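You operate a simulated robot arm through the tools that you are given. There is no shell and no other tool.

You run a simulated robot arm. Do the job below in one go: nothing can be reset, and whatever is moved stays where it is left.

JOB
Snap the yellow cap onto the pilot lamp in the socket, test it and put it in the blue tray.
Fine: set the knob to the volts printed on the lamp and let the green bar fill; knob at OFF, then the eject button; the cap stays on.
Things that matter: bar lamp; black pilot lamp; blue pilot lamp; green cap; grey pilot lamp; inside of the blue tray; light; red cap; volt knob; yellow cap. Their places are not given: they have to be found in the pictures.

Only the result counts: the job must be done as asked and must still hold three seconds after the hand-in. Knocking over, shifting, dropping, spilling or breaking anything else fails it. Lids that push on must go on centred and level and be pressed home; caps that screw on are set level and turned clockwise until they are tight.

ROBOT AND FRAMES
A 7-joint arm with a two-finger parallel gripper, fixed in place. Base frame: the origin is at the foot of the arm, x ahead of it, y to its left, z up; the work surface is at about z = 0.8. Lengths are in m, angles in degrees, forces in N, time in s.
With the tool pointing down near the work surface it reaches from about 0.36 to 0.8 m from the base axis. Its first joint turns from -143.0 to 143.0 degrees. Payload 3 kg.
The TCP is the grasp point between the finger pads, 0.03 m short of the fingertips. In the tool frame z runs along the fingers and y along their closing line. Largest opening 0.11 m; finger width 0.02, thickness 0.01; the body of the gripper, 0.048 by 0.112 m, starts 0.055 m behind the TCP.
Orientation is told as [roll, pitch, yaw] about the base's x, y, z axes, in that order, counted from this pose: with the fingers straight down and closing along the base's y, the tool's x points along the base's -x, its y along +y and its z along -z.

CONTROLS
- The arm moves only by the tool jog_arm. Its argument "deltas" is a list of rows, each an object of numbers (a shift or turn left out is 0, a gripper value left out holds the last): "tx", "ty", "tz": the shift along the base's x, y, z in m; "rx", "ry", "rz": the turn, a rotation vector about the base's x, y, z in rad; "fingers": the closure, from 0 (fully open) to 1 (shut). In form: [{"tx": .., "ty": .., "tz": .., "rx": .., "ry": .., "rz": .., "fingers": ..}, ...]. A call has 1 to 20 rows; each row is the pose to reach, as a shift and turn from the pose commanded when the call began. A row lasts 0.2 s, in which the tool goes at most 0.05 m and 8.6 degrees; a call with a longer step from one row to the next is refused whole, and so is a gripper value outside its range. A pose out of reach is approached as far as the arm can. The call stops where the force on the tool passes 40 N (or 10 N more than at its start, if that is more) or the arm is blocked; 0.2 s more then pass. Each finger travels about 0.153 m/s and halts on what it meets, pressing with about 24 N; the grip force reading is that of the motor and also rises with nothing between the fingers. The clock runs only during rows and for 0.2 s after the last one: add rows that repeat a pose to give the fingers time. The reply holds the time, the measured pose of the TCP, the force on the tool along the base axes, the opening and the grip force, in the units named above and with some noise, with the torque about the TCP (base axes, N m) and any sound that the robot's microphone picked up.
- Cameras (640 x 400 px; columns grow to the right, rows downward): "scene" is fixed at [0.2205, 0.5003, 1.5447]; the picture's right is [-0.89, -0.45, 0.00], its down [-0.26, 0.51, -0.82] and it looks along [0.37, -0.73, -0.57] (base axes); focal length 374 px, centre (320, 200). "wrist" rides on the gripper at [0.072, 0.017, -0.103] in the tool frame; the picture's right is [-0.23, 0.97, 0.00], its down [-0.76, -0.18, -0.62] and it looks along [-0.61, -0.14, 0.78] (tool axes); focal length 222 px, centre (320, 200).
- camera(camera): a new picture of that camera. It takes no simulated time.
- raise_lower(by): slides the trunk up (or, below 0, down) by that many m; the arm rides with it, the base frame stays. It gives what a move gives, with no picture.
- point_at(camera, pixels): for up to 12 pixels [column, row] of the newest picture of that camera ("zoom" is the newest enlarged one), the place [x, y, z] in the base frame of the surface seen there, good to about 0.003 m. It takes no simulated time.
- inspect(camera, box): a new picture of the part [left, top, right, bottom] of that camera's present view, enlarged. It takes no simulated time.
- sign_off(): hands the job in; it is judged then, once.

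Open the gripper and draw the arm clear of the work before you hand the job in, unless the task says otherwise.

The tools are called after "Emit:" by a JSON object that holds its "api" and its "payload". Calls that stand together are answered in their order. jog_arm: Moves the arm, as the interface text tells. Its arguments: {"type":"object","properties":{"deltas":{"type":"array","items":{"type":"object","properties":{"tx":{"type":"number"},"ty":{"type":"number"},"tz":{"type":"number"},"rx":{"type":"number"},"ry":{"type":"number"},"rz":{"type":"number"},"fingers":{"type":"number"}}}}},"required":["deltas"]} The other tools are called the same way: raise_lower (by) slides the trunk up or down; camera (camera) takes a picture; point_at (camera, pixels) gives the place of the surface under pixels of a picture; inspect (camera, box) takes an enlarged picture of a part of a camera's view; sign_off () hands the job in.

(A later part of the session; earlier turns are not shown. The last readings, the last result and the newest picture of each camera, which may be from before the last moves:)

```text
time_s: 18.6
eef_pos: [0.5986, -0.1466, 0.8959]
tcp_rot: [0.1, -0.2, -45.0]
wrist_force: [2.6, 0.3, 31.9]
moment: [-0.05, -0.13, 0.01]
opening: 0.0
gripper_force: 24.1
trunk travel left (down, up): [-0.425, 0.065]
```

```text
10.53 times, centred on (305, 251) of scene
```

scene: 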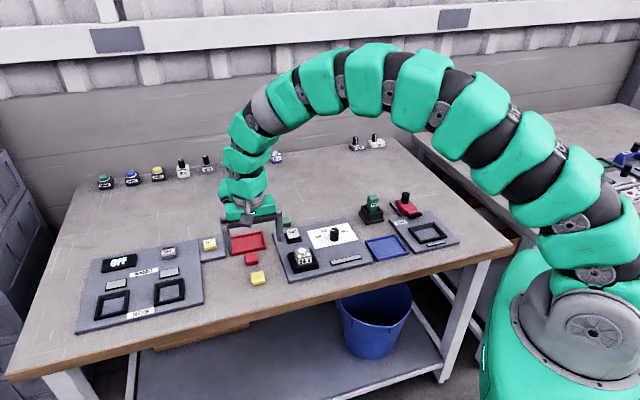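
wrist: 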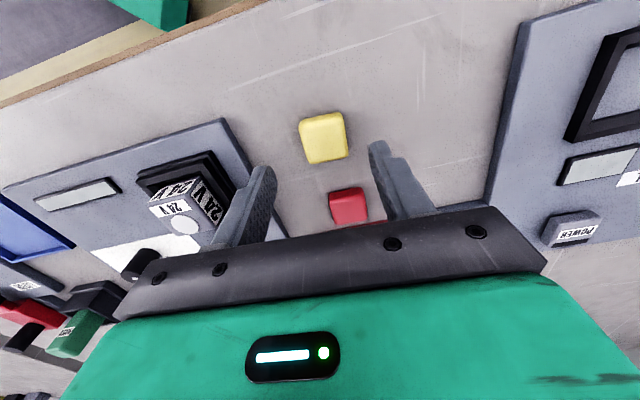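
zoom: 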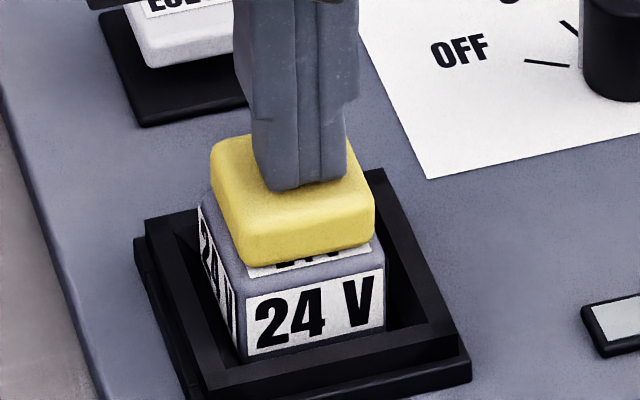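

Force is 32 N and the cap went down about 2 mm (front edge from row 258 to 264). I'll press a little further to make sure it's home.

Emit:
{"api": "jog_arm", "payload": {"deltas": [{"tz": -0.001}, {"tz": -0.002}, {"tz": -0.003}, {"tz": -0.004}, {"tz": -0.005}, {"tz": -0.006}]}}

Emit:
{"api": "inspect", "payload": {"camera": "scene", "box": [285, 232, 325, 270]}}

```text
time_s: 19.1
eef_pos: [0.5994, -0.1462, 0.8965]
tcp_rot: [0.3, -0.2, -44.9]
wrist_force: [-4.5, 2.4, 26.3]
moment: [0.13, 0.15, 0.0]
opening: 0.0
gripper_force: 23.9
trunk travel left (down, up): [-0.425, 0.065]
stopped in row 2: the force on the tool passed its limit at 44 N (the readings are from after the stop); the commanded pose is now the measured one
```

```text
10.53 times, centred on (305, 251) of scene
```

zoom: 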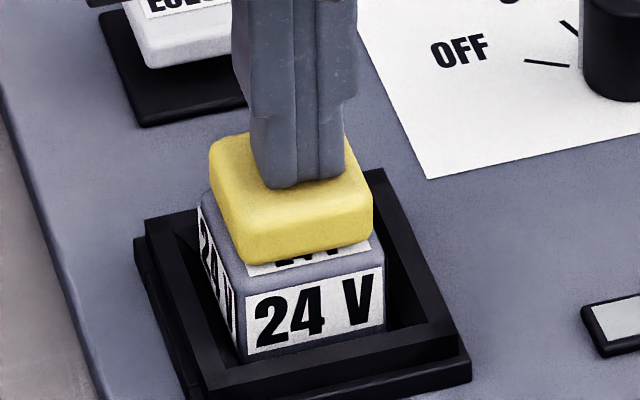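

It hit the limit at 44 N, so it's against a hard stop. I'll rise and inspect how the cap is seated.

Emit:
{"api": "jog_arm", "payload": {"deltas": [{"tz": 0.01}, {"tz": 0.04}, {"tz": 0.05}, {"tz": 0.05}]}}

Emit:
{"api": "inspect", "payload": {"camera": "scene", "box": [285, 232, 325, 270]}}

Emit:
{"api": "inspect", "payload": {"camera": "wrist", "box": [240, 70, 400, 170]}}

```text
time_s: 20.1
eef_pos: [0.5991, -0.1465, 0.9439]
tcp_rot: [0.1, -0.1, -44.9]
wrist_force: [0.7, 0.3, 0.6]
moment: [0.02, -0.01, 0.0]
opening: 0.0002
gripper_force: 24.0
trunk travel left (down, up): [-0.425, 0.065]
```

```text
10.53 times, centred on (305, 251) of scene
```

zoom: 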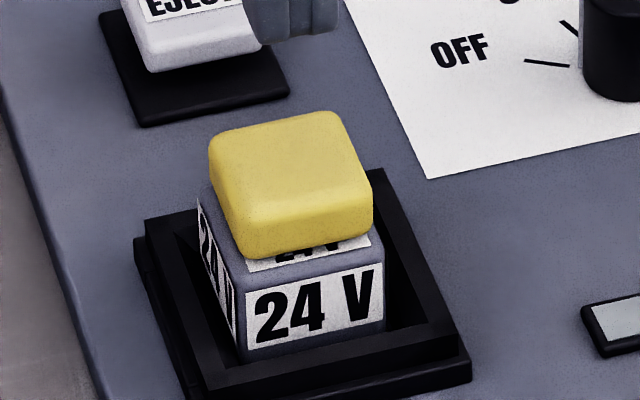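

```text
4.00 times, centred on (320, 120) of wrist
```

zoom: 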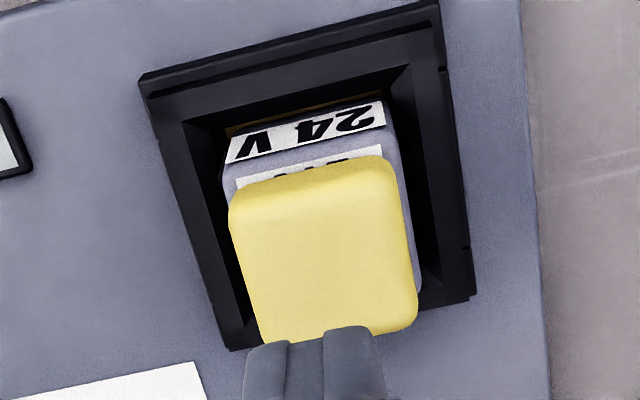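

The cap rebounded after the press and still shows a strip of the top label, so it may not be seated. I'm zooming closer to measure the offset precisely.

Emit:
{"api": "inspect", "payload": {"camera": "wrist", "box": [290, 90, 350, 165]}}

Emit:
{"api": "inspect", "payload": {"camera": "scene", "box": [293, 236, 318, 261]}}

```text
5.33 times, centred on (320, 128) of wrist
```

zoom: 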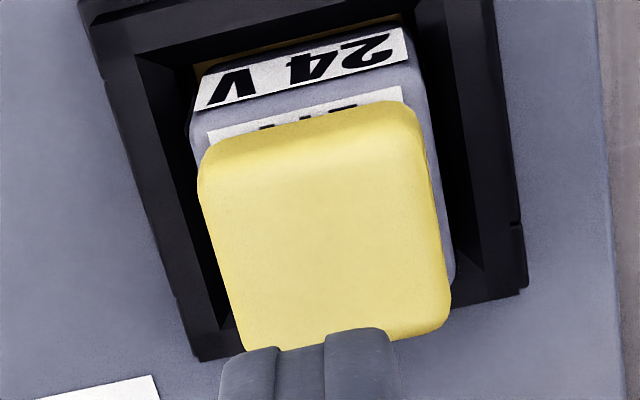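

```text
16.00 times, centred on (306, 248) of scene
```

zoom: 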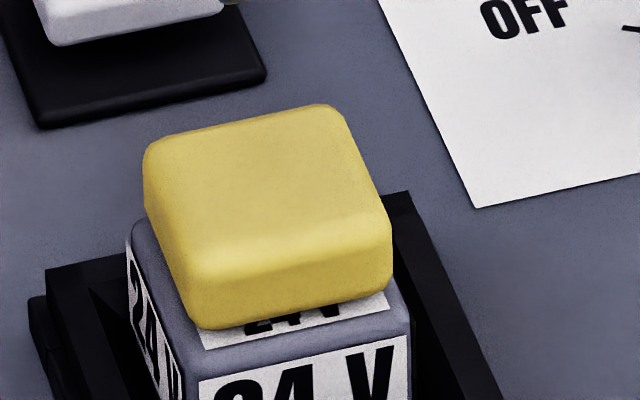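

I need a side-on view of the front/back offset, which this angle can't resolve well. I'll turn the tool 90° to yaw +45° so the wrist camera sees that axis left–right, opening the fingers to about 0.06.

Emit:
{"api": "jog_arm", "payload": {"deltas": [{"tz": 0.01, "rz": 0.14, "fingers": 1.0}, {"tz": 0.02, "rz": 0.28}, {"tz": 0.02, "rz": 0.42}, {"tz": 0.02, "rz": 0.56}, {"tz": 0.02, "rz": 0.7}, {"tz": 0.02, "rz": 0.84}, {"tz": 0.02, "rz": 0.98}, {"tz": 0.02, "rz": 1.12}, {"tz": 0.02, "rz": 1.26}, {"tz": 0.02, "rz": 1.4}, {"tz": 0.02, "rz": 1.5}, {"tz": 0.02, "rz": 1.571}, {"tz": 0.02, "rz": 1.571, "fingers": 0.45}, {"tz": 0.02, "rz": 1.571, "fingers": 0.45}, {"tz": 0.02, "rz": 1.571, "fingers": 0.45}]}}

Emit:
{"api": "camera", "payload": {"camera": "wrist"}}

Emit:
{"api": "inspect", "payload": {"camera": "wrist", "box": [270, 80, 370, 150]}}

```text
time_s: 23.3
eef_pos: [0.6011, -0.1466, 0.9647]
tcp_rot: [0.0, -0.2, 45.1]
wrist_force: [0.4, 0.7, 0.0]
moment: [-0.03, 0.03, 0.0]
opening: 0.0603
gripper_force: 0.0
trunk travel left (down, up): [-0.425, 0.065]
```

```text
taken
```

wrist: 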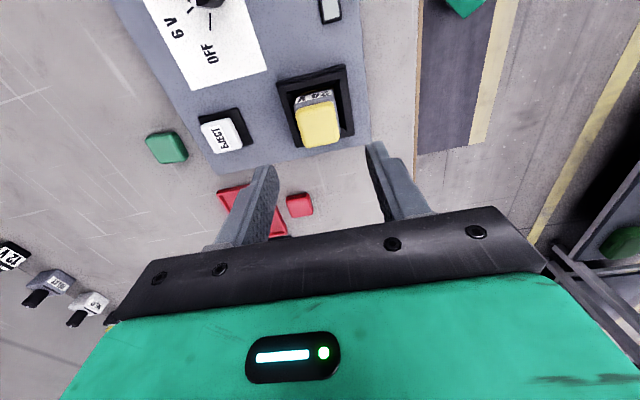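

```text
5.71 times, centred on (320, 115) of wrist
```

zoom: 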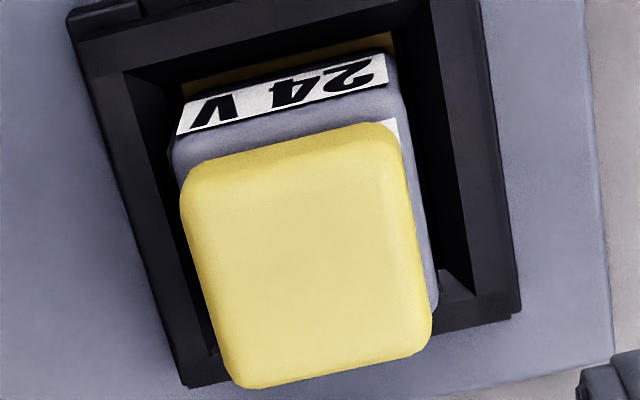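

From this side the cap is also centred to within about 0.5 mm, so it is centred on both axes. To find out whether it has snapped, I'll grip it gently from this side (tips above the lamp top) and read forces.

Emit:
{"api": "jog_arm", "payload": {"deltas": [{"tz": -0.03}, {"tz": -0.06}, {"tz": -0.0785}, {"tz": -0.0785}, {"tz": -0.0785, "fingers": 0.6}, {"tz": -0.0785, "fingers": 0.75}, {"tz": -0.0785, "fingers": 0.8}, {"tz": -0.0785, "fingers": 0.8}]}}

Emit:
{"api": "inspect", "payload": {"camera": "scene", "box": [285, 232, 325, 270]}}

```text
time_s: 25.1
eef_pos: [0.5992, -0.1461, 0.8856]
tcp_rot: [0.1, -0.2, 45.1]
wrist_force: [-0.7, -0.5, -0.6]
moment: [0.02, -0.01, 0.03]
opening: 0.0347
gripper_force: 23.7
trunk travel left (down, up): [-0.425, 0.065]
```

```text
10.53 times, centred on (305, 251) of scene
```

zoom: 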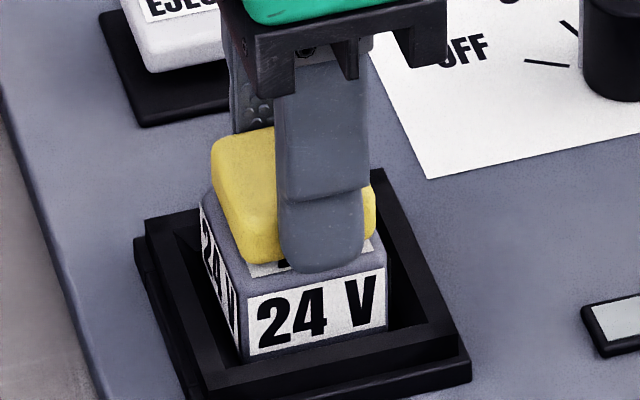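

Gripping shifted the cap and lamp together slightly, which suggests they're attached. I'll try a tiny lift of 1–3 mm and read the force.

Emit:
{"api": "jog_arm", "payload": {"deltas": [{"tz": 0.001}, {"tz": 0.002}, {"tz": 0.003}]}}

Emit:
{"api": "inspect", "payload": {"camera": "scene", "box": [285, 232, 325, 270]}}

```text
time_s: 25.9
eef_pos: [0.6002, -0.1466, 0.8887]
tcp_rot: [0.1, -0.2, 45.1]
wrist_force: [0.0, 0.3, -0.2]
moment: [-0.01, 0.0, -0.02]
opening: 0.0341
gripper_force: 24.2
trunk travel left (down, up): [-0.425, 0.065]
```

```text
10.53 times, centred on (305, 251) of scene
```

zoom: 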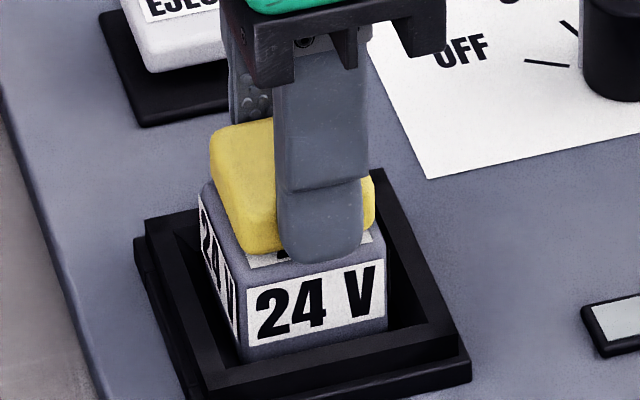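

The whole lamp rose with the cap (label from row 301 to 288), so the cap is snapped on. I'll lower the lamp back, press it lightly into its seat, and release.

Emit:
{"api": "jog_arm", "payload": {"deltas": [{"tz": -0.001}, {"tz": -0.002}, {"tz": -0.003}, {"tz": -0.004}, {"tz": -0.005}]}}

Emit:
{"api": "inspect", "payload": {"camera": "scene", "box": [285, 232, 325, 270]}}

```text
time_s: 27.1
eef_pos: [0.6004, -0.1454, 0.8845]
tcp_rot: [0.1, -0.3, 45.0]
wrist_force: [0.0, -0.1, 8.8]
moment: [-0.01, 0.0, 0.02]
opening: 0.0347
gripper_force: 23.8
trunk travel left (down, up): [-0.425, 0.065]
```

```text
10.53 times, centred on (305, 251) of scene
```

zoom: 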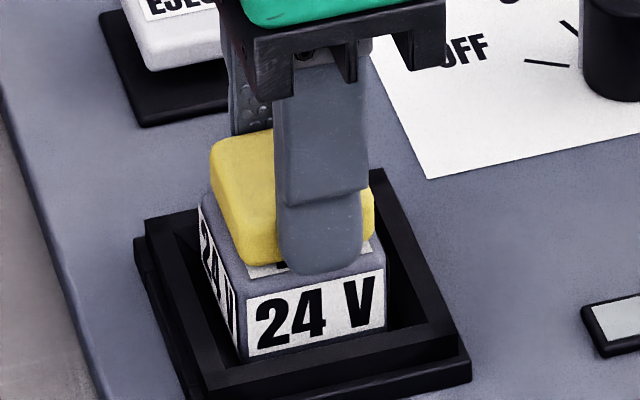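

It is seated again at 8.8 N. I'm opening the fingers, rising, and checking whether the lamp stays down.

Emit:
{"api": "jog_arm", "payload": {"deltas": [{"fingers": 0.6}, {"fingers": 0.4}, {"fingers": 0.4}, {"tz": 0.03}, {"tz": 0.07}, {"tz": 0.07}]}}

Emit:
{"api": "inspect", "payload": {"camera": "scene", "box": [285, 232, 325, 270]}}

Emit:
{"api": "inspect", "payload": {"camera": "wrist", "box": [270, 80, 370, 150]}}

```text
time_s: 28.5
eef_pos: [0.6001, -0.1463, 0.9541]
tcp_rot: [0.0, -0.1, 45.1]
wrist_force: [0.3, 0.7, -0.2]
moment: [-0.02, -0.03, -0.01]
opening: 0.0659
gripper_force: 0.1
trunk travel left (down, up): [-0.425, 0.065]
```

```text
10.53 times, centred on (305, 251) of scene
```

zoom: 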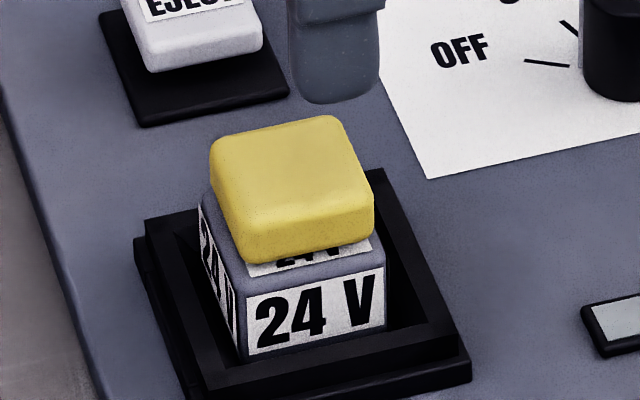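

```text
5.71 times, centred on (320, 115) of wrist
```

zoom: 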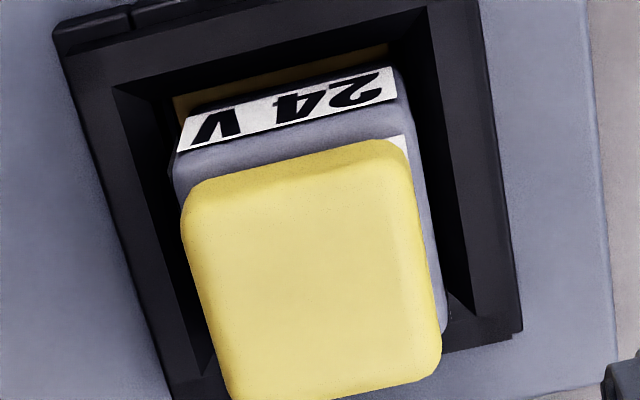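

The lamp is seated with the cap on, level and centred. Next is the knob: I'll move above it at (0.563,-0.2755), keeping yaw +45°, and refine its centre.

Emit:
{"api": "jog_arm", "payload": {"deltas": [{"tx": -0.012, "ty": -0.043}, {"tx": -0.024, "ty": -0.086}, {"tx": -0.037, "ty": -0.129, "fingers": 0.45}, {"tx": -0.037, "ty": -0.129}]}}

Emit:
{"api": "inspect", "payload": {"camera": "wrist", "box": [270, 70, 370, 140]}}

Emit:
{"api": "point_at", "payload": {"camera": "zoom", "pixels": [[320, 200], [300, 150], [340, 250], [260, 200], [380, 200], [320, 100], [320, 300]]}}

```text
time_s: 29.5
eef_pos: [0.5627, -0.2735, 0.9548]
tcp_rot: [0.2, -0.1, 45.0]
wrist_force: [0.0, -0.2, -0.1]
moment: [0.01, 0.02, 0.01]
opening: 0.0608
gripper_force: 0.1
trunk travel left (down, up): [-0.425, 0.065]
```

```text
5.71 times, centred on (320, 105) of wrist
```

zoom: 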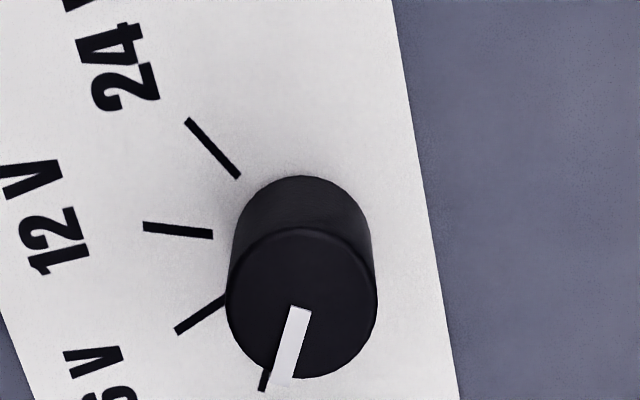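

```text
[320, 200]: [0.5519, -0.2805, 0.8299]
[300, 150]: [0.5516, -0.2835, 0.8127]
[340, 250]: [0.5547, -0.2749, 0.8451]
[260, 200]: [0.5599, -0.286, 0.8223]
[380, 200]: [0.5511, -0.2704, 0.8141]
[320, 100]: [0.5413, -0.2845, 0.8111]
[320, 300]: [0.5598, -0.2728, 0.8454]
```

The knob top is centred at about (301,303) in the zoom. I'm sampling around its rim to refine the centre.

Emit:
{"api": "point_at", "payload": {"camera": "zoom", "pixels": [[280, 300], [320, 300], [301, 240], [301, 365], [238, 303], [365, 303], [255, 255], [348, 255], [255, 350], [345, 350], [301, 270], [310, 330]]}}

```text
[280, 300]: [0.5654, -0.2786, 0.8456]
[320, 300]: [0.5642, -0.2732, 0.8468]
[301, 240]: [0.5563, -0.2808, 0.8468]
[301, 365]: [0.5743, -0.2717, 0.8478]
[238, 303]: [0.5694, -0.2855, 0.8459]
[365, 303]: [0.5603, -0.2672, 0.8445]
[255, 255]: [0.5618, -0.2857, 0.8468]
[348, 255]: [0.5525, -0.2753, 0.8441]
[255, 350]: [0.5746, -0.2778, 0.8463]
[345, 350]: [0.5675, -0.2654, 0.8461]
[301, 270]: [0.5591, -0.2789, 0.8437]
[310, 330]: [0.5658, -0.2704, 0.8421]
```

The knob centre is about (0.5648,-0.2763), top z≈0.846. I'll shift by (0.002,-0.0008), descend to z≈0.852 with tips above the plate, and close on the knob.

Emit:
{"api": "jog_arm", "payload": {"deltas": [{"tx": 0.002, "ty": -0.0008, "tz": -0.035}, {"tx": 0.002, "ty": -0.0008, "tz": -0.07}, {"tx": 0.002, "ty": -0.0008, "tz": -0.09}, {"tx": 0.002, "ty": -0.0008, "tz": -0.1025}, {"tx": 0.002, "ty": -0.0008, "tz": -0.1025}]}}

Emit:
{"api": "inspect", "payload": {"camera": "wrist", "box": [220, 90, 420, 215]}}

```text
time_s: 30.7
eef_pos: [0.5658, -0.2767, 0.852]
tcp_rot: [0.2, -0.2, 45.0]
wrist_force: [0.1, 0.1, 0.0]
moment: [-0.01, -0.03, 0.0]
opening: 0.0605
gripper_force: 0.0
trunk travel left (down, up): [-0.425, 0.065]
```

```text
3.20 times, centred on (320, 152) of wrist
```

zoom: 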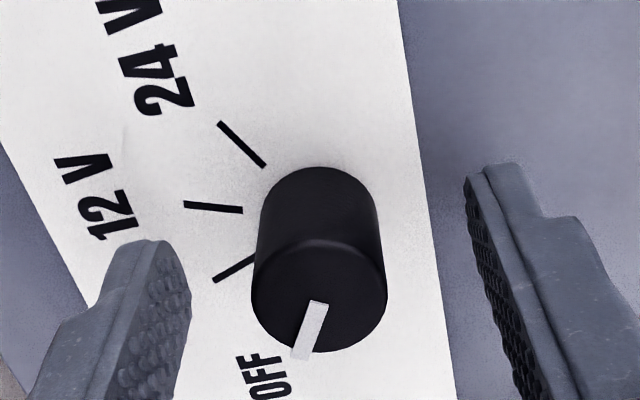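

The knob sits midway between the pads. I'm closing on it.

Emit:
{"api": "jog_arm", "payload": {"deltas": [{"fingers": 0.6}, {"fingers": 0.75}, {"fingers": 0.9}, {"fingers": 0.95}, {"fingers": 0.95}]}}

Emit:
{"api": "inspect", "payload": {"camera": "wrist", "box": [220, 90, 420, 215]}}

```text
time_s: 31.9
eef_pos: [0.5643, -0.2767, 0.8515]
tcp_rot: [0.2, -0.2, 45.1]
wrist_force: [2.0, -2.1, -1.1]
moment: [-0.48, -0.56, -0.02]
opening: 0.0257
gripper_force: 45.0
trunk travel left (down, up): [-0.425, 0.065]
```

```text
3.20 times, centred on (320, 152) of wrist
```

zoom: 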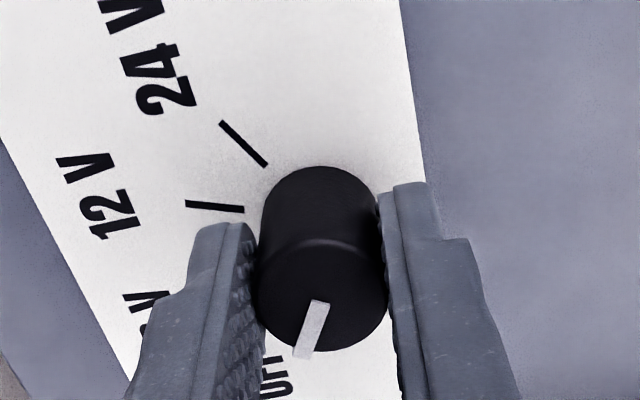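

Gripped, with the knob about 26 mm wide and centred at (321,297). I'll turn clockwise (seen from above) about 60° first and check.

Emit:
{"api": "jog_arm", "payload": {"deltas": [{"rz": -0.13}, {"rz": -0.26}, {"rz": -0.39}, {"rz": -0.52}, {"rz": -0.65}, {"rz": -0.78}, {"rz": -0.91}, {"rz": -1.047}, {"rz": -1.047}]}}

Emit:
{"api": "inspect", "payload": {"camera": "wrist", "box": [220, 90, 420, 215]}}

Emit:
{"api": "inspect", "payload": {"camera": "scene", "box": [270, 210, 370, 285]}}

```text
time_s: 33.9
eef_pos: [0.5649, -0.2753, 0.851]
tcp_rot: [0.1, -0.1, -14.7]
wrist_force: [-4.9, 20.0, 0.2]
moment: [-0.11, 0.34, 0.0]
opening: 0.0258
gripper_force: 45.4
trunk travel left (down, up): [-0.425, 0.065]
```

```text
3.20 times, centred on (320, 152) of wrist
```

zoom: 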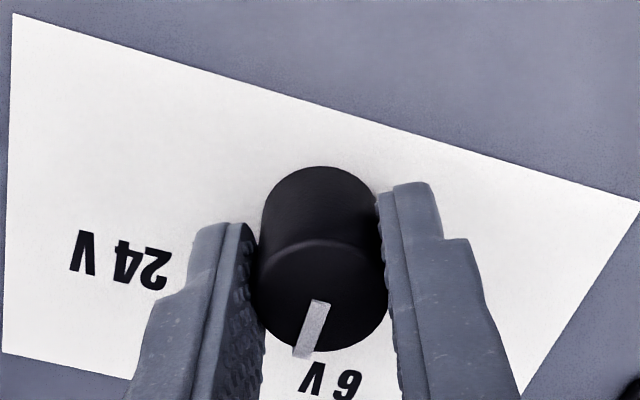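

```text
5.33 times, centred on (320, 248) of scene
```

zoom: 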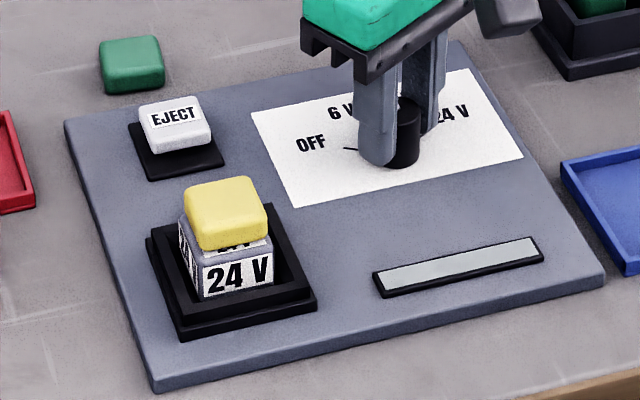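

The knob is turning with the hand, with about 20 N of side load from slight eccentricity. I'll ease that by shifting +1 mm in y and continue turning to about 110°.

Emit:
{"api": "jog_arm", "payload": {"deltas": [{"ty": 0.001, "rz": 0}, {"ty": 0.001, "rz": -0.13}, {"ty": 0.001, "rz": -0.26}, {"ty": 0.001, "rz": -0.39}, {"ty": 0.001, "rz": -0.52}, {"ty": 0.001, "rz": -0.65}, {"ty": 0.001, "rz": -0.78}, {"ty": 0.001, "rz": -0.87}]}}

Emit:
{"api": "inspect", "payload": {"camera": "wrist", "box": [220, 90, 420, 215]}}

Emit:
{"api": "inspect", "payload": {"camera": "scene", "box": [270, 210, 370, 285]}}

```text
time_s: 35.7
eef_pos: [0.5651, -0.2742, 0.8519]
tcp_rot: [0.1, -0.2, -64.9]
wrist_force: [-1.2, 23.1, 2.2]
moment: [0.69, 0.73, 0.02]
opening: 0.0255
gripper_force: 44.8
trunk travel left (down, up): [-0.425, 0.065]
```

```text
3.20 times, centred on (320, 152) of wrist
```

zoom: 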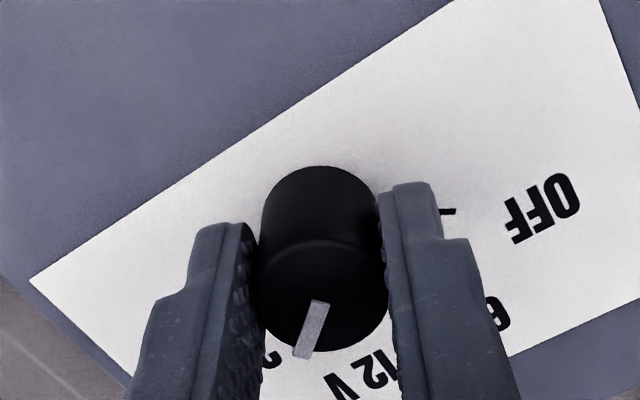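

```text
5.33 times, centred on (320, 248) of scene
```

zoom: 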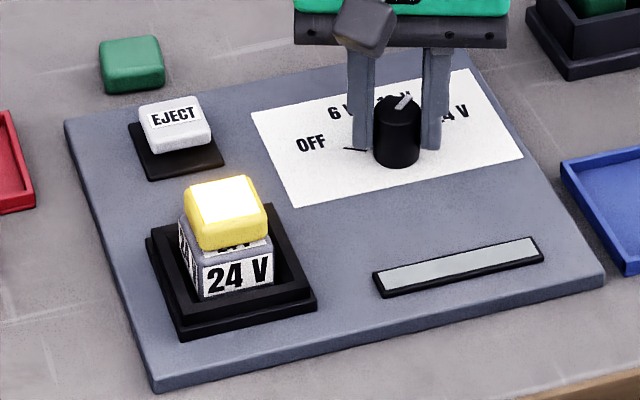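

The lamp now glows; the pointer is approaching 24 V. I'll turn the last 10° to reach 24 V and give it some time.

Emit:
{"api": "jog_arm", "payload": {"deltas": [{"ty": 0.0005, "rz": -0.06}, {"ty": 0.001, "rz": -0.12}, {"ty": 0.001, "rz": -0.175}, {"ty": 0.001, "rz": -0.175}]}}

Emit:
{"api": "inspect", "payload": {"camera": "wrist", "box": [220, 90, 420, 215]}}

Emit:
{"api": "inspect", "payload": {"camera": "scene", "box": [270, 210, 370, 285]}}

```text
time_s: 36.7
eef_pos: [0.5655, -0.275, 0.8515]
tcp_rot: [0.0, -0.2, -74.8]
wrist_force: [3.1, 14.4, 0.4]
moment: [-0.63, 0.22, 0.03]
opening: 0.0255
gripper_force: 45.3
trunk travel left (down, up): [-0.425, 0.065]
```

```text
3.20 times, centred on (320, 152) of wrist
```

zoom: 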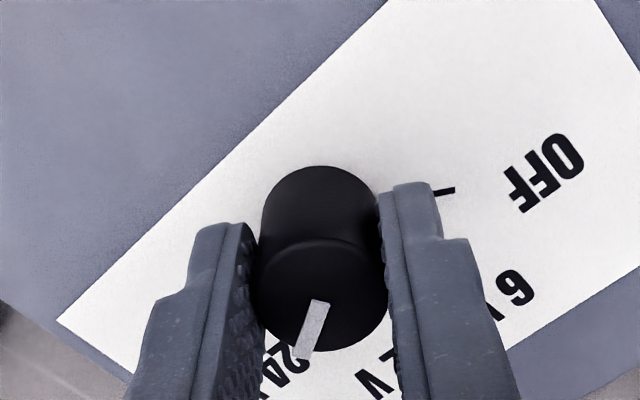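

```text
5.33 times, centred on (320, 248) of scene
```

zoom: 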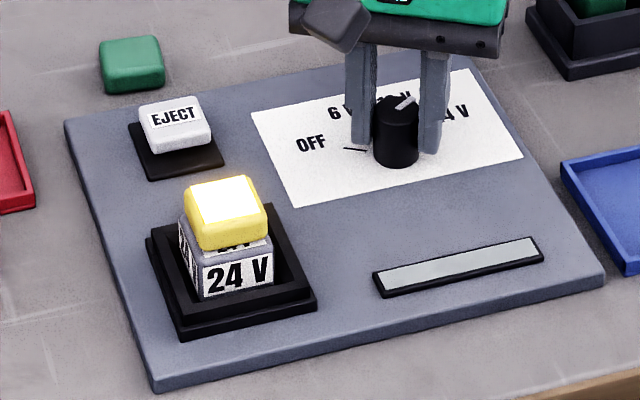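

The pointer is near the 24 V tick and the lamp glows, but the bar at (455,265) isn't filling yet. I'll wait 2 s and look again.

Emit:
{"api": "jog_arm", "payload": {"deltas": [{"tz": 0}, {"tz": 0}, {"tz": 0}, {"tz": 0}, {"tz": 0}, {"tz": 0}, {"tz": 0}, {"tz": 0}]}}

Emit:
{"api": "inspect", "payload": {"camera": "scene", "box": [270, 210, 370, 285]}}

Emit:
{"api": "inspect", "payload": {"camera": "scene", "box": [315, 220, 355, 245]}}

```text
time_s: 38.5
eef_pos: [0.5656, -0.2743, 0.8518]
tcp_rot: [0.1, -0.2, -74.7]
wrist_force: [7.3, 10.3, 3.9]
moment: [0.02, 0.38, 0.0]
opening: 0.0258
gripper_force: 44.7
trunk travel left (down, up): [-0.425, 0.065]
```

```text
5.33 times, centred on (320, 248) of scene
```

zoom: 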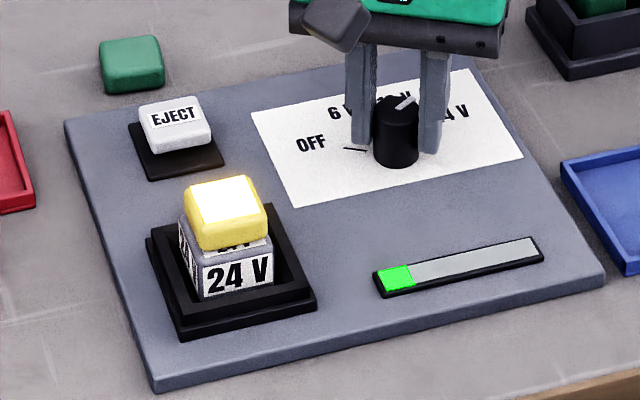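

```text
16.00 times, centred on (335, 232) of scene
```

zoom: 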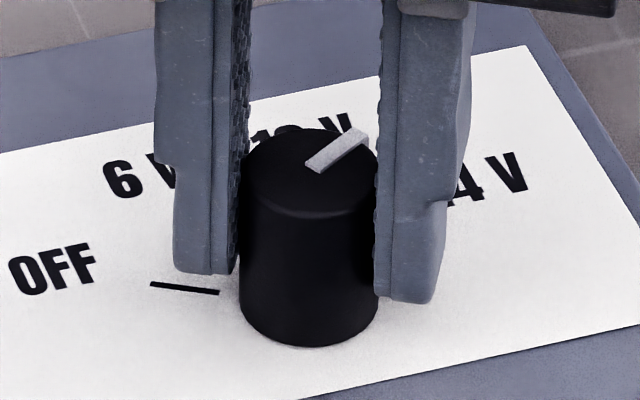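

The bar has started filling (about 20%), so 24 V is set correctly. I'll hold and wait.

Emit:
{"api": "jog_arm", "payload": {"deltas": [{"tz": 0}, {"tz": 0}, {"tz": 0}, {"tz": 0}, {"tz": 0}, {"tz": 0}, {"tz": 0}, {"tz": 0}, {"tz": 0}, {"tz": 0}, {"tz": 0}, {"tz": 0}, {"tz": 0}, {"tz": 0}, {"tz": 0}, {"tz": 0}, {"tz": 0}, {"tz": 0}, {"tz": 0}, {"tz": 0}]}}

Emit:
{"api": "inspect", "payload": {"camera": "scene", "box": [270, 210, 370, 285]}}

```text
time_s: 42.7
eef_pos: [0.5642, -0.2742, 0.8516]
tcp_rot: [0.1, -0.2, -74.7]
wrist_force: [10.3, 4.2, 9.9]
moment: [-0.06, 0.29, 0.0]
opening: 0.0258
gripper_force: 44.9
trunk travel left (down, up): [-0.425, 0.065]
```

```text
5.33 times, centred on (320, 248) of scene
```

zoom: 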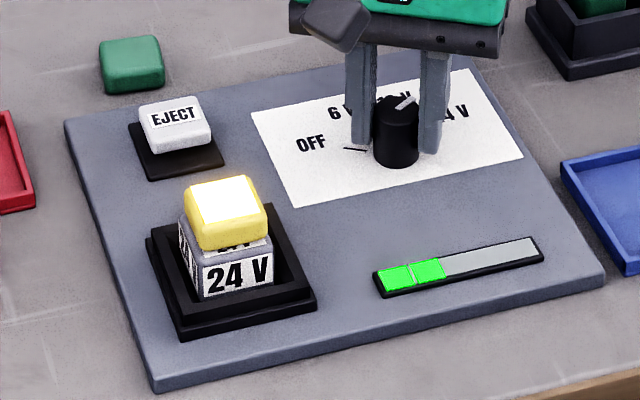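

The bar is at about 45%, so I'll keep holding.

Emit:
{"api": "jog_arm", "payload": {"deltas": [{"tz": 0}, {"tz": 0}, {"tz": 0}, {"tz": 0}, {"tz": 0}, {"tz": 0}, {"tz": 0}, {"tz": 0}, {"tz": 0}, {"tz": 0}, {"tz": 0}, {"tz": 0}, {"tz": 0}, {"tz": 0}, {"tz": 0}, {"tz": 0}, {"tz": 0}, {"tz": 0}, {"tz": 0}, {"tz": 0}]}}

Emit:
{"api": "inspect", "payload": {"camera": "scene", "box": [270, 210, 370, 285]}}

```text
time_s: 46.9
eef_pos: [0.5644, -0.2752, 0.8536]
tcp_rot: [0.1, -0.2, -74.9]
wrist_force: [11.7, 2.6, 9.4]
moment: [-0.13, 0.23, 0.02]
opening: 0.0256
gripper_force: 45.1
trunk travel left (down, up): [-0.425, 0.065]
```

```text
5.33 times, centred on (320, 248) of scene
```

zoom: 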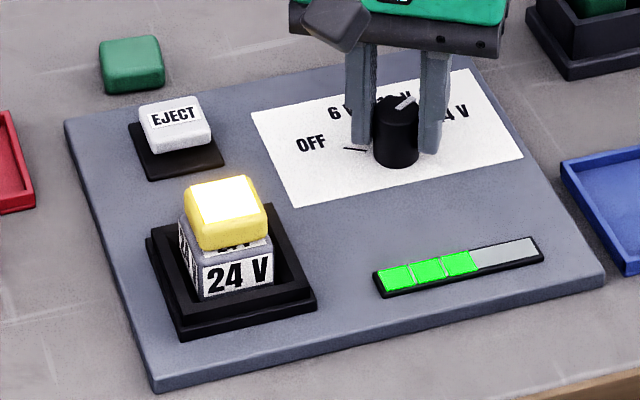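

Three of about five segments are lit; I'll hold for another 8 s.

Emit:
{"api": "jog_arm", "payload": {"deltas": [{"tz": 0}, {"tz": 0}, {"tz": 0}, {"tz": 0}, {"tz": 0}, {"tz": 0}, {"tz": 0}, {"tz": 0}, {"tz": 0}, {"tz": 0}, {"tz": 0}, {"tz": 0}, {"tz": 0}, {"tz": 0}, {"tz": 0}, {"tz": 0}, {"tz": 0}, {"tz": 0}, {"tz": 0}, {"tz": 0}]}}

Emit:
{"api": "jog_arm", "payload": {"deltas": [{"tz": 0}, {"tz": 0}, {"tz": 0}, {"tz": 0}, {"tz": 0}, {"tz": 0}, {"tz": 0}, {"tz": 0}, {"tz": 0}, {"tz": 0}, {"tz": 0}, {"tz": 0}, {"tz": 0}, {"tz": 0}, {"tz": 0}, {"tz": 0}, {"tz": 0}, {"tz": 0}, {"tz": 0}, {"tz": 0}]}}

Emit:
{"api": "inspect", "payload": {"camera": "scene", "box": [270, 210, 370, 285]}}

```text
time_s: 51.1
eef_pos: [0.5665, -0.2756, 0.8512]
tcp_rot: [0.1, -0.2, -74.9]
wrist_force: [11.0, 2.0, 8.3]
moment: [-0.12, 0.27, 0.02]
opening: 0.0254
gripper_force: 45.4
trunk travel left (down, up): [-0.425, 0.065]
```

```text
time_s: 55.3
eef_pos: [0.5657, -0.2746, 0.8507]
tcp_rot: [0.1, -0.2, -74.8]
wrist_force: [11.2, 3.1, 5.8]
moment: [-0.01, 0.33, -0.01]
opening: 0.0259
gripper_force: 45.3
trunk travel left (down, up): [-0.425, 0.065]
```

```text
5.33 times, centred on (320, 248) of scene
```

zoom: 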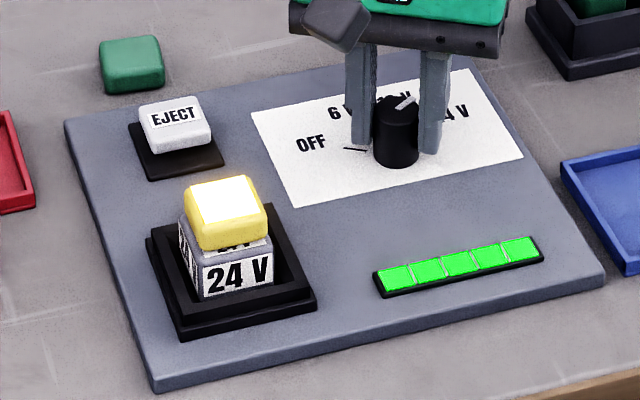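

All five segments are green. Now I'll turn the knob back 120° counter-clockwise to OFF, returning along the same path.

Emit:
{"api": "jog_arm", "payload": {"deltas": [{"ty": -0.0005, "rz": 0.13}, {"ty": -0.001, "rz": 0.26}, {"ty": -0.001, "rz": 0.39}, {"ty": -0.001, "rz": 0.52}, {"ty": -0.001, "rz": 0.65}, {"ty": -0.001, "rz": 0.78}, {"ty": -0.001, "rz": 0.91}, {"ty": -0.001, "rz": 1.047}, {"ty": -0.0012, "rz": 1.18}, {"ty": -0.0014, "rz": 1.31}, {"ty": -0.0016, "rz": 1.44}, {"ty": -0.0018, "rz": 1.57}, {"ty": -0.002, "rz": 1.7}, {"ty": -0.002, "rz": 1.83}, {"ty": -0.002, "rz": 1.96}, {"ty": -0.002, "rz": 2.09}, {"ty": -0.002, "rz": 2.09}]}}

Emit:
{"api": "inspect", "payload": {"camera": "scene", "box": [270, 210, 370, 285]}}

Emit:
{"api": "inspect", "payload": {"camera": "wrist", "box": [220, 90, 420, 215]}}

```text
time_s: 58.9
eef_pos: [0.5657, -0.2769, 0.8514]
tcp_rot: [0.3, 0.0, 45.0]
wrist_force: [3.8, 13.1, -5.8]
moment: [-0.4, -0.39, 0.03]
opening: 0.0257
gripper_force: 45.0
trunk travel left (down, up): [-0.425, 0.065]
```

```text
5.33 times, centred on (320, 248) of scene
```

zoom: 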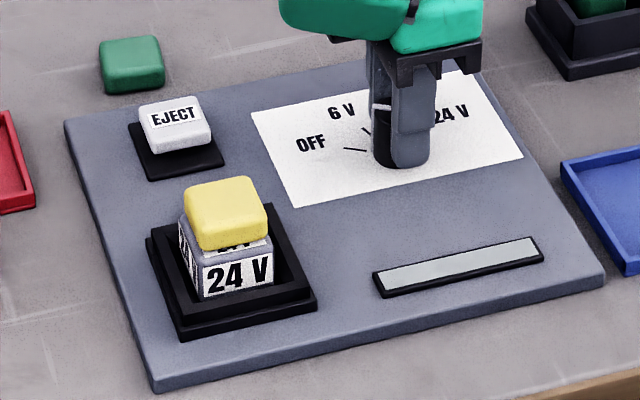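

```text
3.20 times, centred on (320, 152) of wrist
```

zoom: 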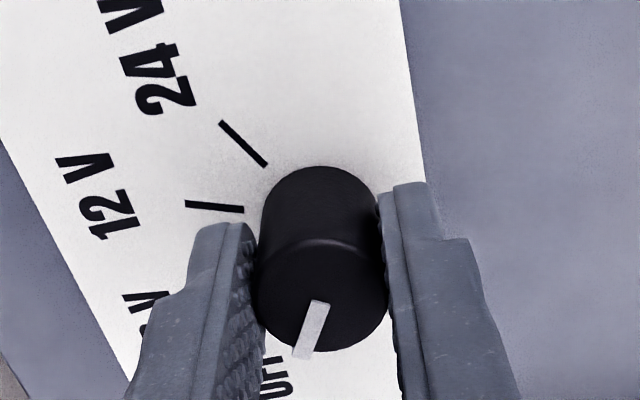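

The lamp is off and the pointer is back at the OFF tick. I'll open the fingers, rise and confirm the knob position.

Emit:
{"api": "jog_arm", "payload": {"deltas": [{"fingers": 0.6}, {"fingers": 0.45}, {"fingers": 0.45}, {"tz": 0.04}, {"tz": 0.08}, {"tz": 0.1}, {"tz": 0.1}]}}

Emit:
{"api": "inspect", "payload": {"camera": "wrist", "box": [220, 40, 380, 160]}}

Emit:
{"api": "inspect", "payload": {"camera": "scene", "box": [270, 210, 370, 285]}}

```text
time_s: 60.5
eef_pos: [0.566, -0.2766, 0.9507]
tcp_rot: [0.2, 0.0, 44.9]
wrist_force: [-0.2, 0.5, 0.2]
moment: [-0.01, -0.03, 0.03]
opening: 0.0604
gripper_force: 0.0
trunk travel left (down, up): [-0.425, 0.065]
```

```text
3.33 times, centred on (300, 100) of wrist
```

zoom: 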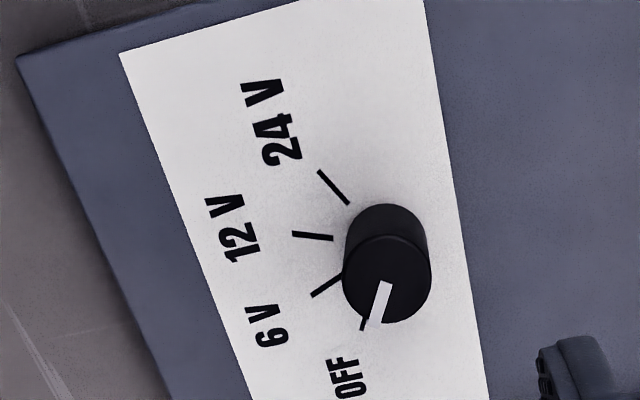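

```text
5.33 times, centred on (320, 248) of scene
```

zoom: 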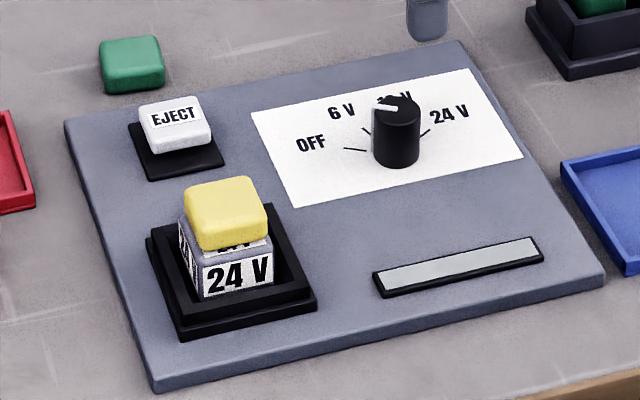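

The knob is at OFF. Now the eject button at (175,120) in this zoom: I'm measuring its top.

Emit:
{"api": "point_at", "payload": {"camera": "zoom", "pixels": [[175, 118], [148, 112], [195, 103], [205, 128], [158, 138], [180, 130], [170, 106], [195, 120]]}}

```text
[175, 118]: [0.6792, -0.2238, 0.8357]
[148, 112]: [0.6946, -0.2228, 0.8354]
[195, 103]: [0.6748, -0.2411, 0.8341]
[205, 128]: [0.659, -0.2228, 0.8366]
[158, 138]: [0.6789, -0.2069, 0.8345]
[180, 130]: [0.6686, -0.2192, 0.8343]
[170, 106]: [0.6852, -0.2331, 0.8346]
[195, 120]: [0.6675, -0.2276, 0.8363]
```

The eject button centre is about (0.677,-0.2237), top z≈0.835. I'll move over it with the fingers closed and lower to just above.

Emit:
{"api": "jog_arm", "payload": {"deltas": [{"tx": 0.037, "ty": 0.0175, "fingers": 0.8}, {"tx": 0.075, "ty": 0.035, "fingers": 1.0}, {"tx": 0.112, "ty": 0.0527, "fingers": 1.0}, {"tx": 0.112, "ty": 0.0527, "tz": -0.04}, {"tx": 0.112, "ty": 0.0527, "tz": -0.078}, {"tx": 0.112, "ty": 0.0527, "tz": -0.078}]}}

Emit:
{"api": "inspect", "payload": {"camera": "scene", "box": [270, 210, 330, 255]}}

Emit:
{"api": "inspect", "payload": {"camera": "wrist", "box": [240, 120, 400, 220]}}

```text
time_s: 61.9
eef_pos: [0.6771, -0.2239, 0.8729]
tcp_rot: [0.3, -0.3, 44.8]
wrist_force: [0.4, -0.4, 0.1]
moment: [-0.01, -0.03, -0.02]
opening: 0.0
gripper_force: 24.0
trunk travel left (down, up): [-0.425, 0.065]
```

```text
8.89 times, centred on (300, 232) of scene
```

zoom: 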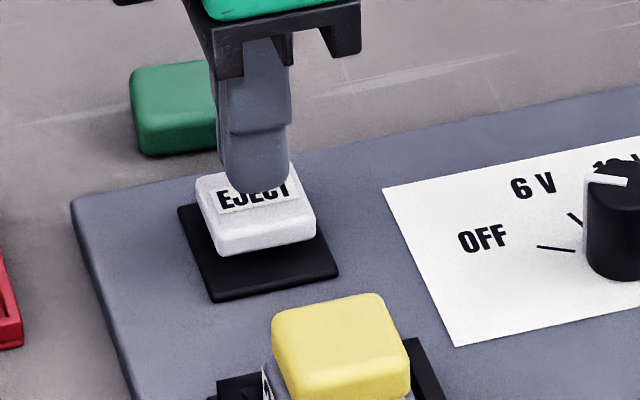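

```text
4.00 times, centred on (320, 170) of wrist
```

zoom: 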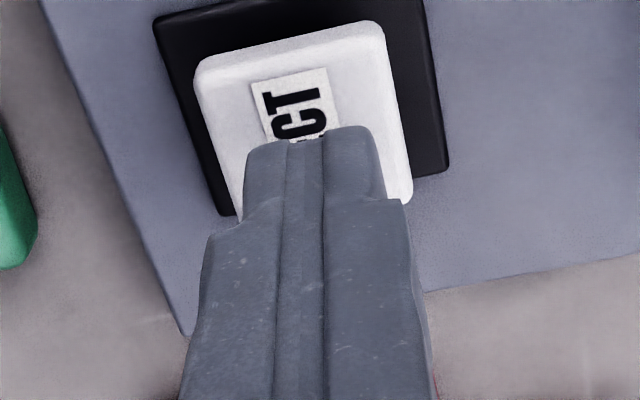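

The fingertips are above the middle of the eject button. I'm pressing down slowly.

Emit:
{"api": "jog_arm", "payload": {"deltas": [{"tz": -0.005}, {"tz": -0.008}, {"tz": -0.009}, {"tz": -0.01}, {"tz": -0.011}, {"tz": -0.012}, {"tz": -0.013}, {"tz": -0.014}]}}

Emit:
{"api": "inspect", "payload": {"camera": "scene", "box": [270, 210, 350, 285]}}

```text
time_s: 63.7
eef_pos: [0.677, -0.2246, 0.86]
tcp_rot: [0.2, -0.1, 44.9]
wrist_force: [0.2, 0.1, 0.3]
moment: [0.01, -0.01, 0.0]
opening: 0.0
gripper_force: 23.9
trunk travel left (down, up): [-0.425, 0.065]
```

```text
5.33 times, centred on (310, 248) of scene
```

zoom: 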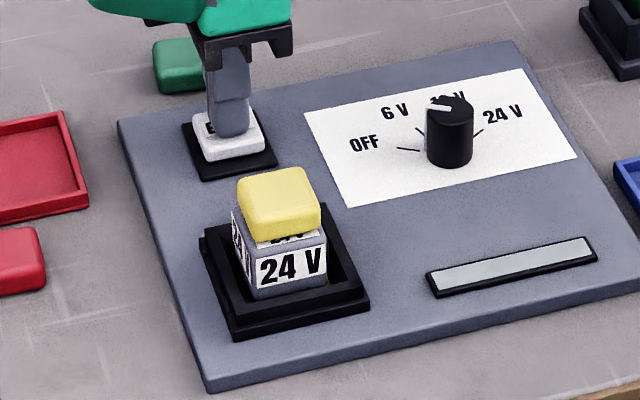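

The lamp seems to have risen a little (a grey strip is now visible below its label at (290,290)). I'll press a bit further to make sure of the full button travel.

Emit:
{"api": "jog_arm", "payload": {"deltas": [{"tz": -0.001}, {"tz": -0.002}, {"tz": -0.003}, {"tz": -0.004}, {"tz": -0.005}, {"tz": -0.006}]}}

Emit:
{"api": "inspect", "payload": {"camera": "scene", "box": [270, 210, 350, 285]}}

```text
time_s: 65.1
eef_pos: [0.6771, -0.2249, 0.8552]
tcp_rot: [-0.1, -0.3, 45.0]
wrist_force: [0.5, -3.3, 32.2]
moment: [-0.17, 0.03, 0.08]
opening: 0.0
gripper_force: 23.9
trunk travel left (down, up): [-0.425, 0.065]
```

```text
5.33 times, centred on (310, 248) of scene
```

zoom: 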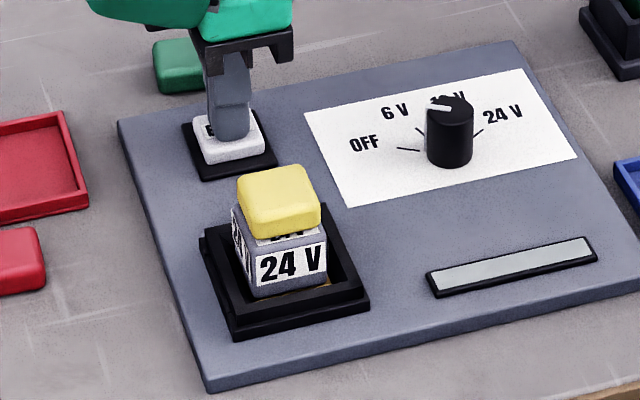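

The button is at the bottom of its travel (32 N) and the lamp has risen, with the brass contact showing at (325,285). I'll retract and check whether it stays up.

Emit:
{"api": "jog_arm", "payload": {"deltas": [{"tz": 0.01}, {"tz": 0.05}, {"tz": 0.1}, {"tz": 0.1}]}}

Emit:
{"api": "inspect", "payload": {"camera": "scene", "box": [270, 210, 350, 285]}}

Emit:
{"api": "inspect", "payload": {"camera": "scene", "box": [285, 232, 325, 270]}}

```text
time_s: 66.1
eef_pos: [0.6773, -0.2244, 0.953]
tcp_rot: [0.1, -0.2, 44.8]
wrist_force: [0.3, -0.4, -0.5]
moment: [0.0, -0.02, 0.01]
opening: 0.0002
gripper_force: 24.1
trunk travel left (down, up): [-0.425, 0.065]
```

```text
5.33 times, centred on (310, 248) of scene
```

zoom: 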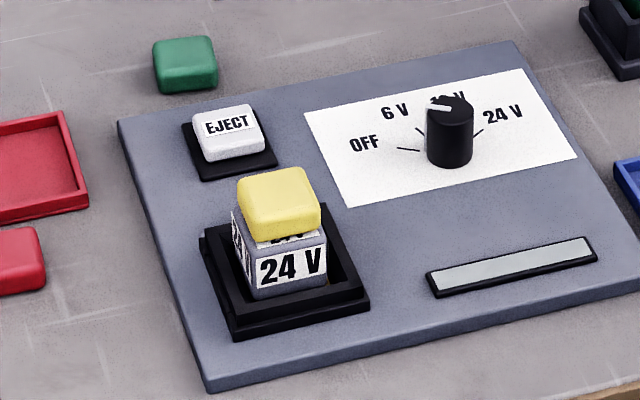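

```text
10.53 times, centred on (305, 251) of scene
```

zoom: 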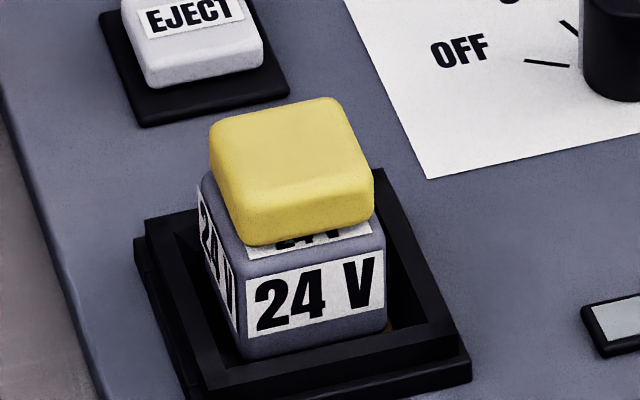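

The lamp is ejected and stands about 6 mm higher with the cap still on. I'll go over it at yaw +45°, open to about 0.065, and come down just above the cap to check alignment.

Emit:
{"api": "jog_arm", "payload": {"deltas": [{"tx": -0.026, "ty": 0.0257, "tz": 0.005, "fingers": 0.7}, {"tx": -0.052, "ty": 0.0513, "tz": 0.005, "fingers": 0.4}, {"tx": -0.0777, "ty": 0.077, "tz": 0.005, "fingers": 0.4}, {"tx": -0.0777, "ty": 0.077, "tz": 0.005, "fingers": 0.4}]}}

Emit:
{"api": "inspect", "payload": {"camera": "wrist", "box": [240, 70, 400, 190]}}

Emit:
{"api": "point_at", "payload": {"camera": "zoom", "pixels": [[320, 210], [280, 200], [350, 200], [300, 140], [300, 150], [320, 250]]}}

```text
time_s: 67.1
eef_pos: [0.6002, -0.1472, 0.9568]
tcp_rot: [0.2, -0.1, 45.0]
wrist_force: [-0.4, 0.6, -0.1]
moment: [0.0, -0.01, 0.03]
opening: 0.066
gripper_force: 0.1
trunk travel left (down, up): [-0.425, 0.065]
```

```text
3.33 times, centred on (320, 130) of wrist
```

zoom: 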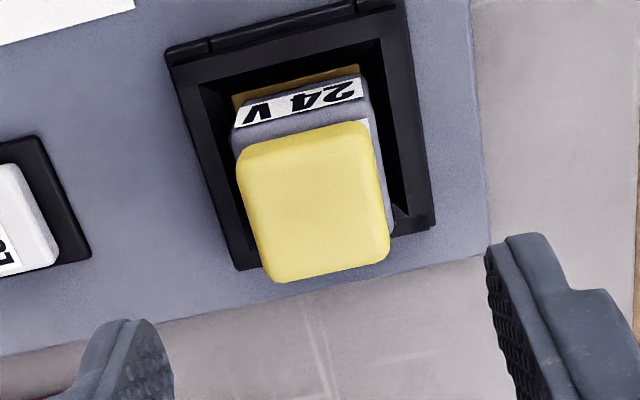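

```text
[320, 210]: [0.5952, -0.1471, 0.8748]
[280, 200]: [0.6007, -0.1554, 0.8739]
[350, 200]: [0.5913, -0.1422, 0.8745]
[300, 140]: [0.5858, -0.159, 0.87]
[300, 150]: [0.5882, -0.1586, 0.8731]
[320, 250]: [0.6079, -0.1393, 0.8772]
```

The cap top is now at z≈0.875, so the lamp body spans roughly 0.83–0.855 above the rim. I'll descend with the tips at about 0.835 and grip the lamp body below the cap.

Emit:
{"api": "jog_arm", "payload": {"deltas": [{"tz": -0.03}, {"tz": -0.06}, {"tz": -0.08}, {"tz": -0.093}, {"tz": -0.093}]}}

Emit:
{"api": "inspect", "payload": {"camera": "wrist", "box": [220, 90, 420, 215]}}

Emit:
{"api": "inspect", "payload": {"camera": "scene", "box": [275, 222, 335, 272]}}

```text
time_s: 68.3
eef_pos: [0.6, -0.1464, 0.8658]
tcp_rot: [0.0, -0.2, 45.0]
wrist_force: [0.3, -0.1, -0.6]
moment: [0.01, -0.01, -0.01]
opening: 0.066
gripper_force: 0.0
trunk travel left (down, up): [-0.425, 0.065]
```

```text
3.20 times, centred on (320, 152) of wrist
```

zoom: 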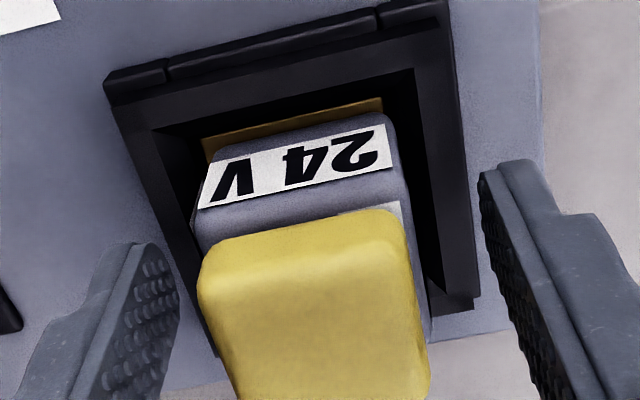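

```text
8.00 times, centred on (305, 247) of scene
```

zoom: 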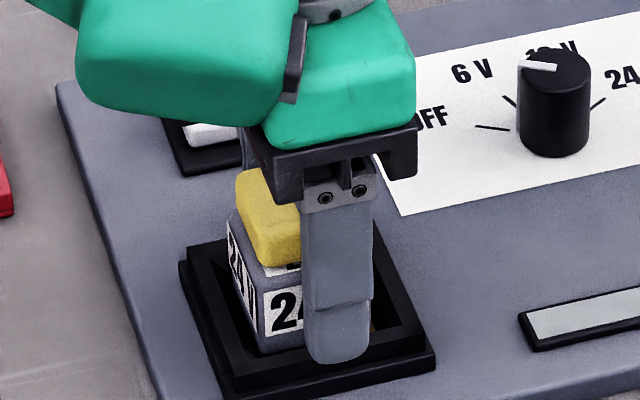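

The fingers straddle the lamp body clear of the rim and the cap. I'm closing on it.

Emit:
{"api": "jog_arm", "payload": {"deltas": [{"fingers": 0.5}, {"fingers": 0.6}, {"fingers": 0.7}, {"fingers": 0.8}, {"fingers": 0.8}]}}

Emit:
{"api": "inspect", "payload": {"camera": "wrist", "box": [220, 90, 420, 215]}}

```text
time_s: 69.5
eef_pos: [0.6001, -0.1459, 0.8663]
tcp_rot: [0.1, -0.2, 45.0]
wrist_force: [2.5, -1.8, 2.3]
moment: [-0.05, -0.03, 0.0]
opening: 0.0391
gripper_force: 24.0
trunk travel left (down, up): [-0.425, 0.065]
```

```text
3.20 times, centred on (320, 152) of wrist
```

zoom: 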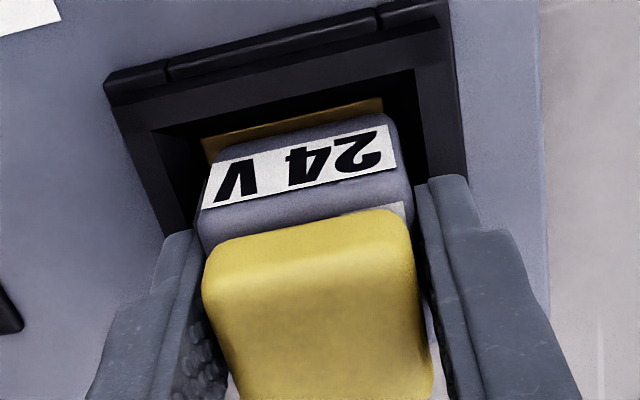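

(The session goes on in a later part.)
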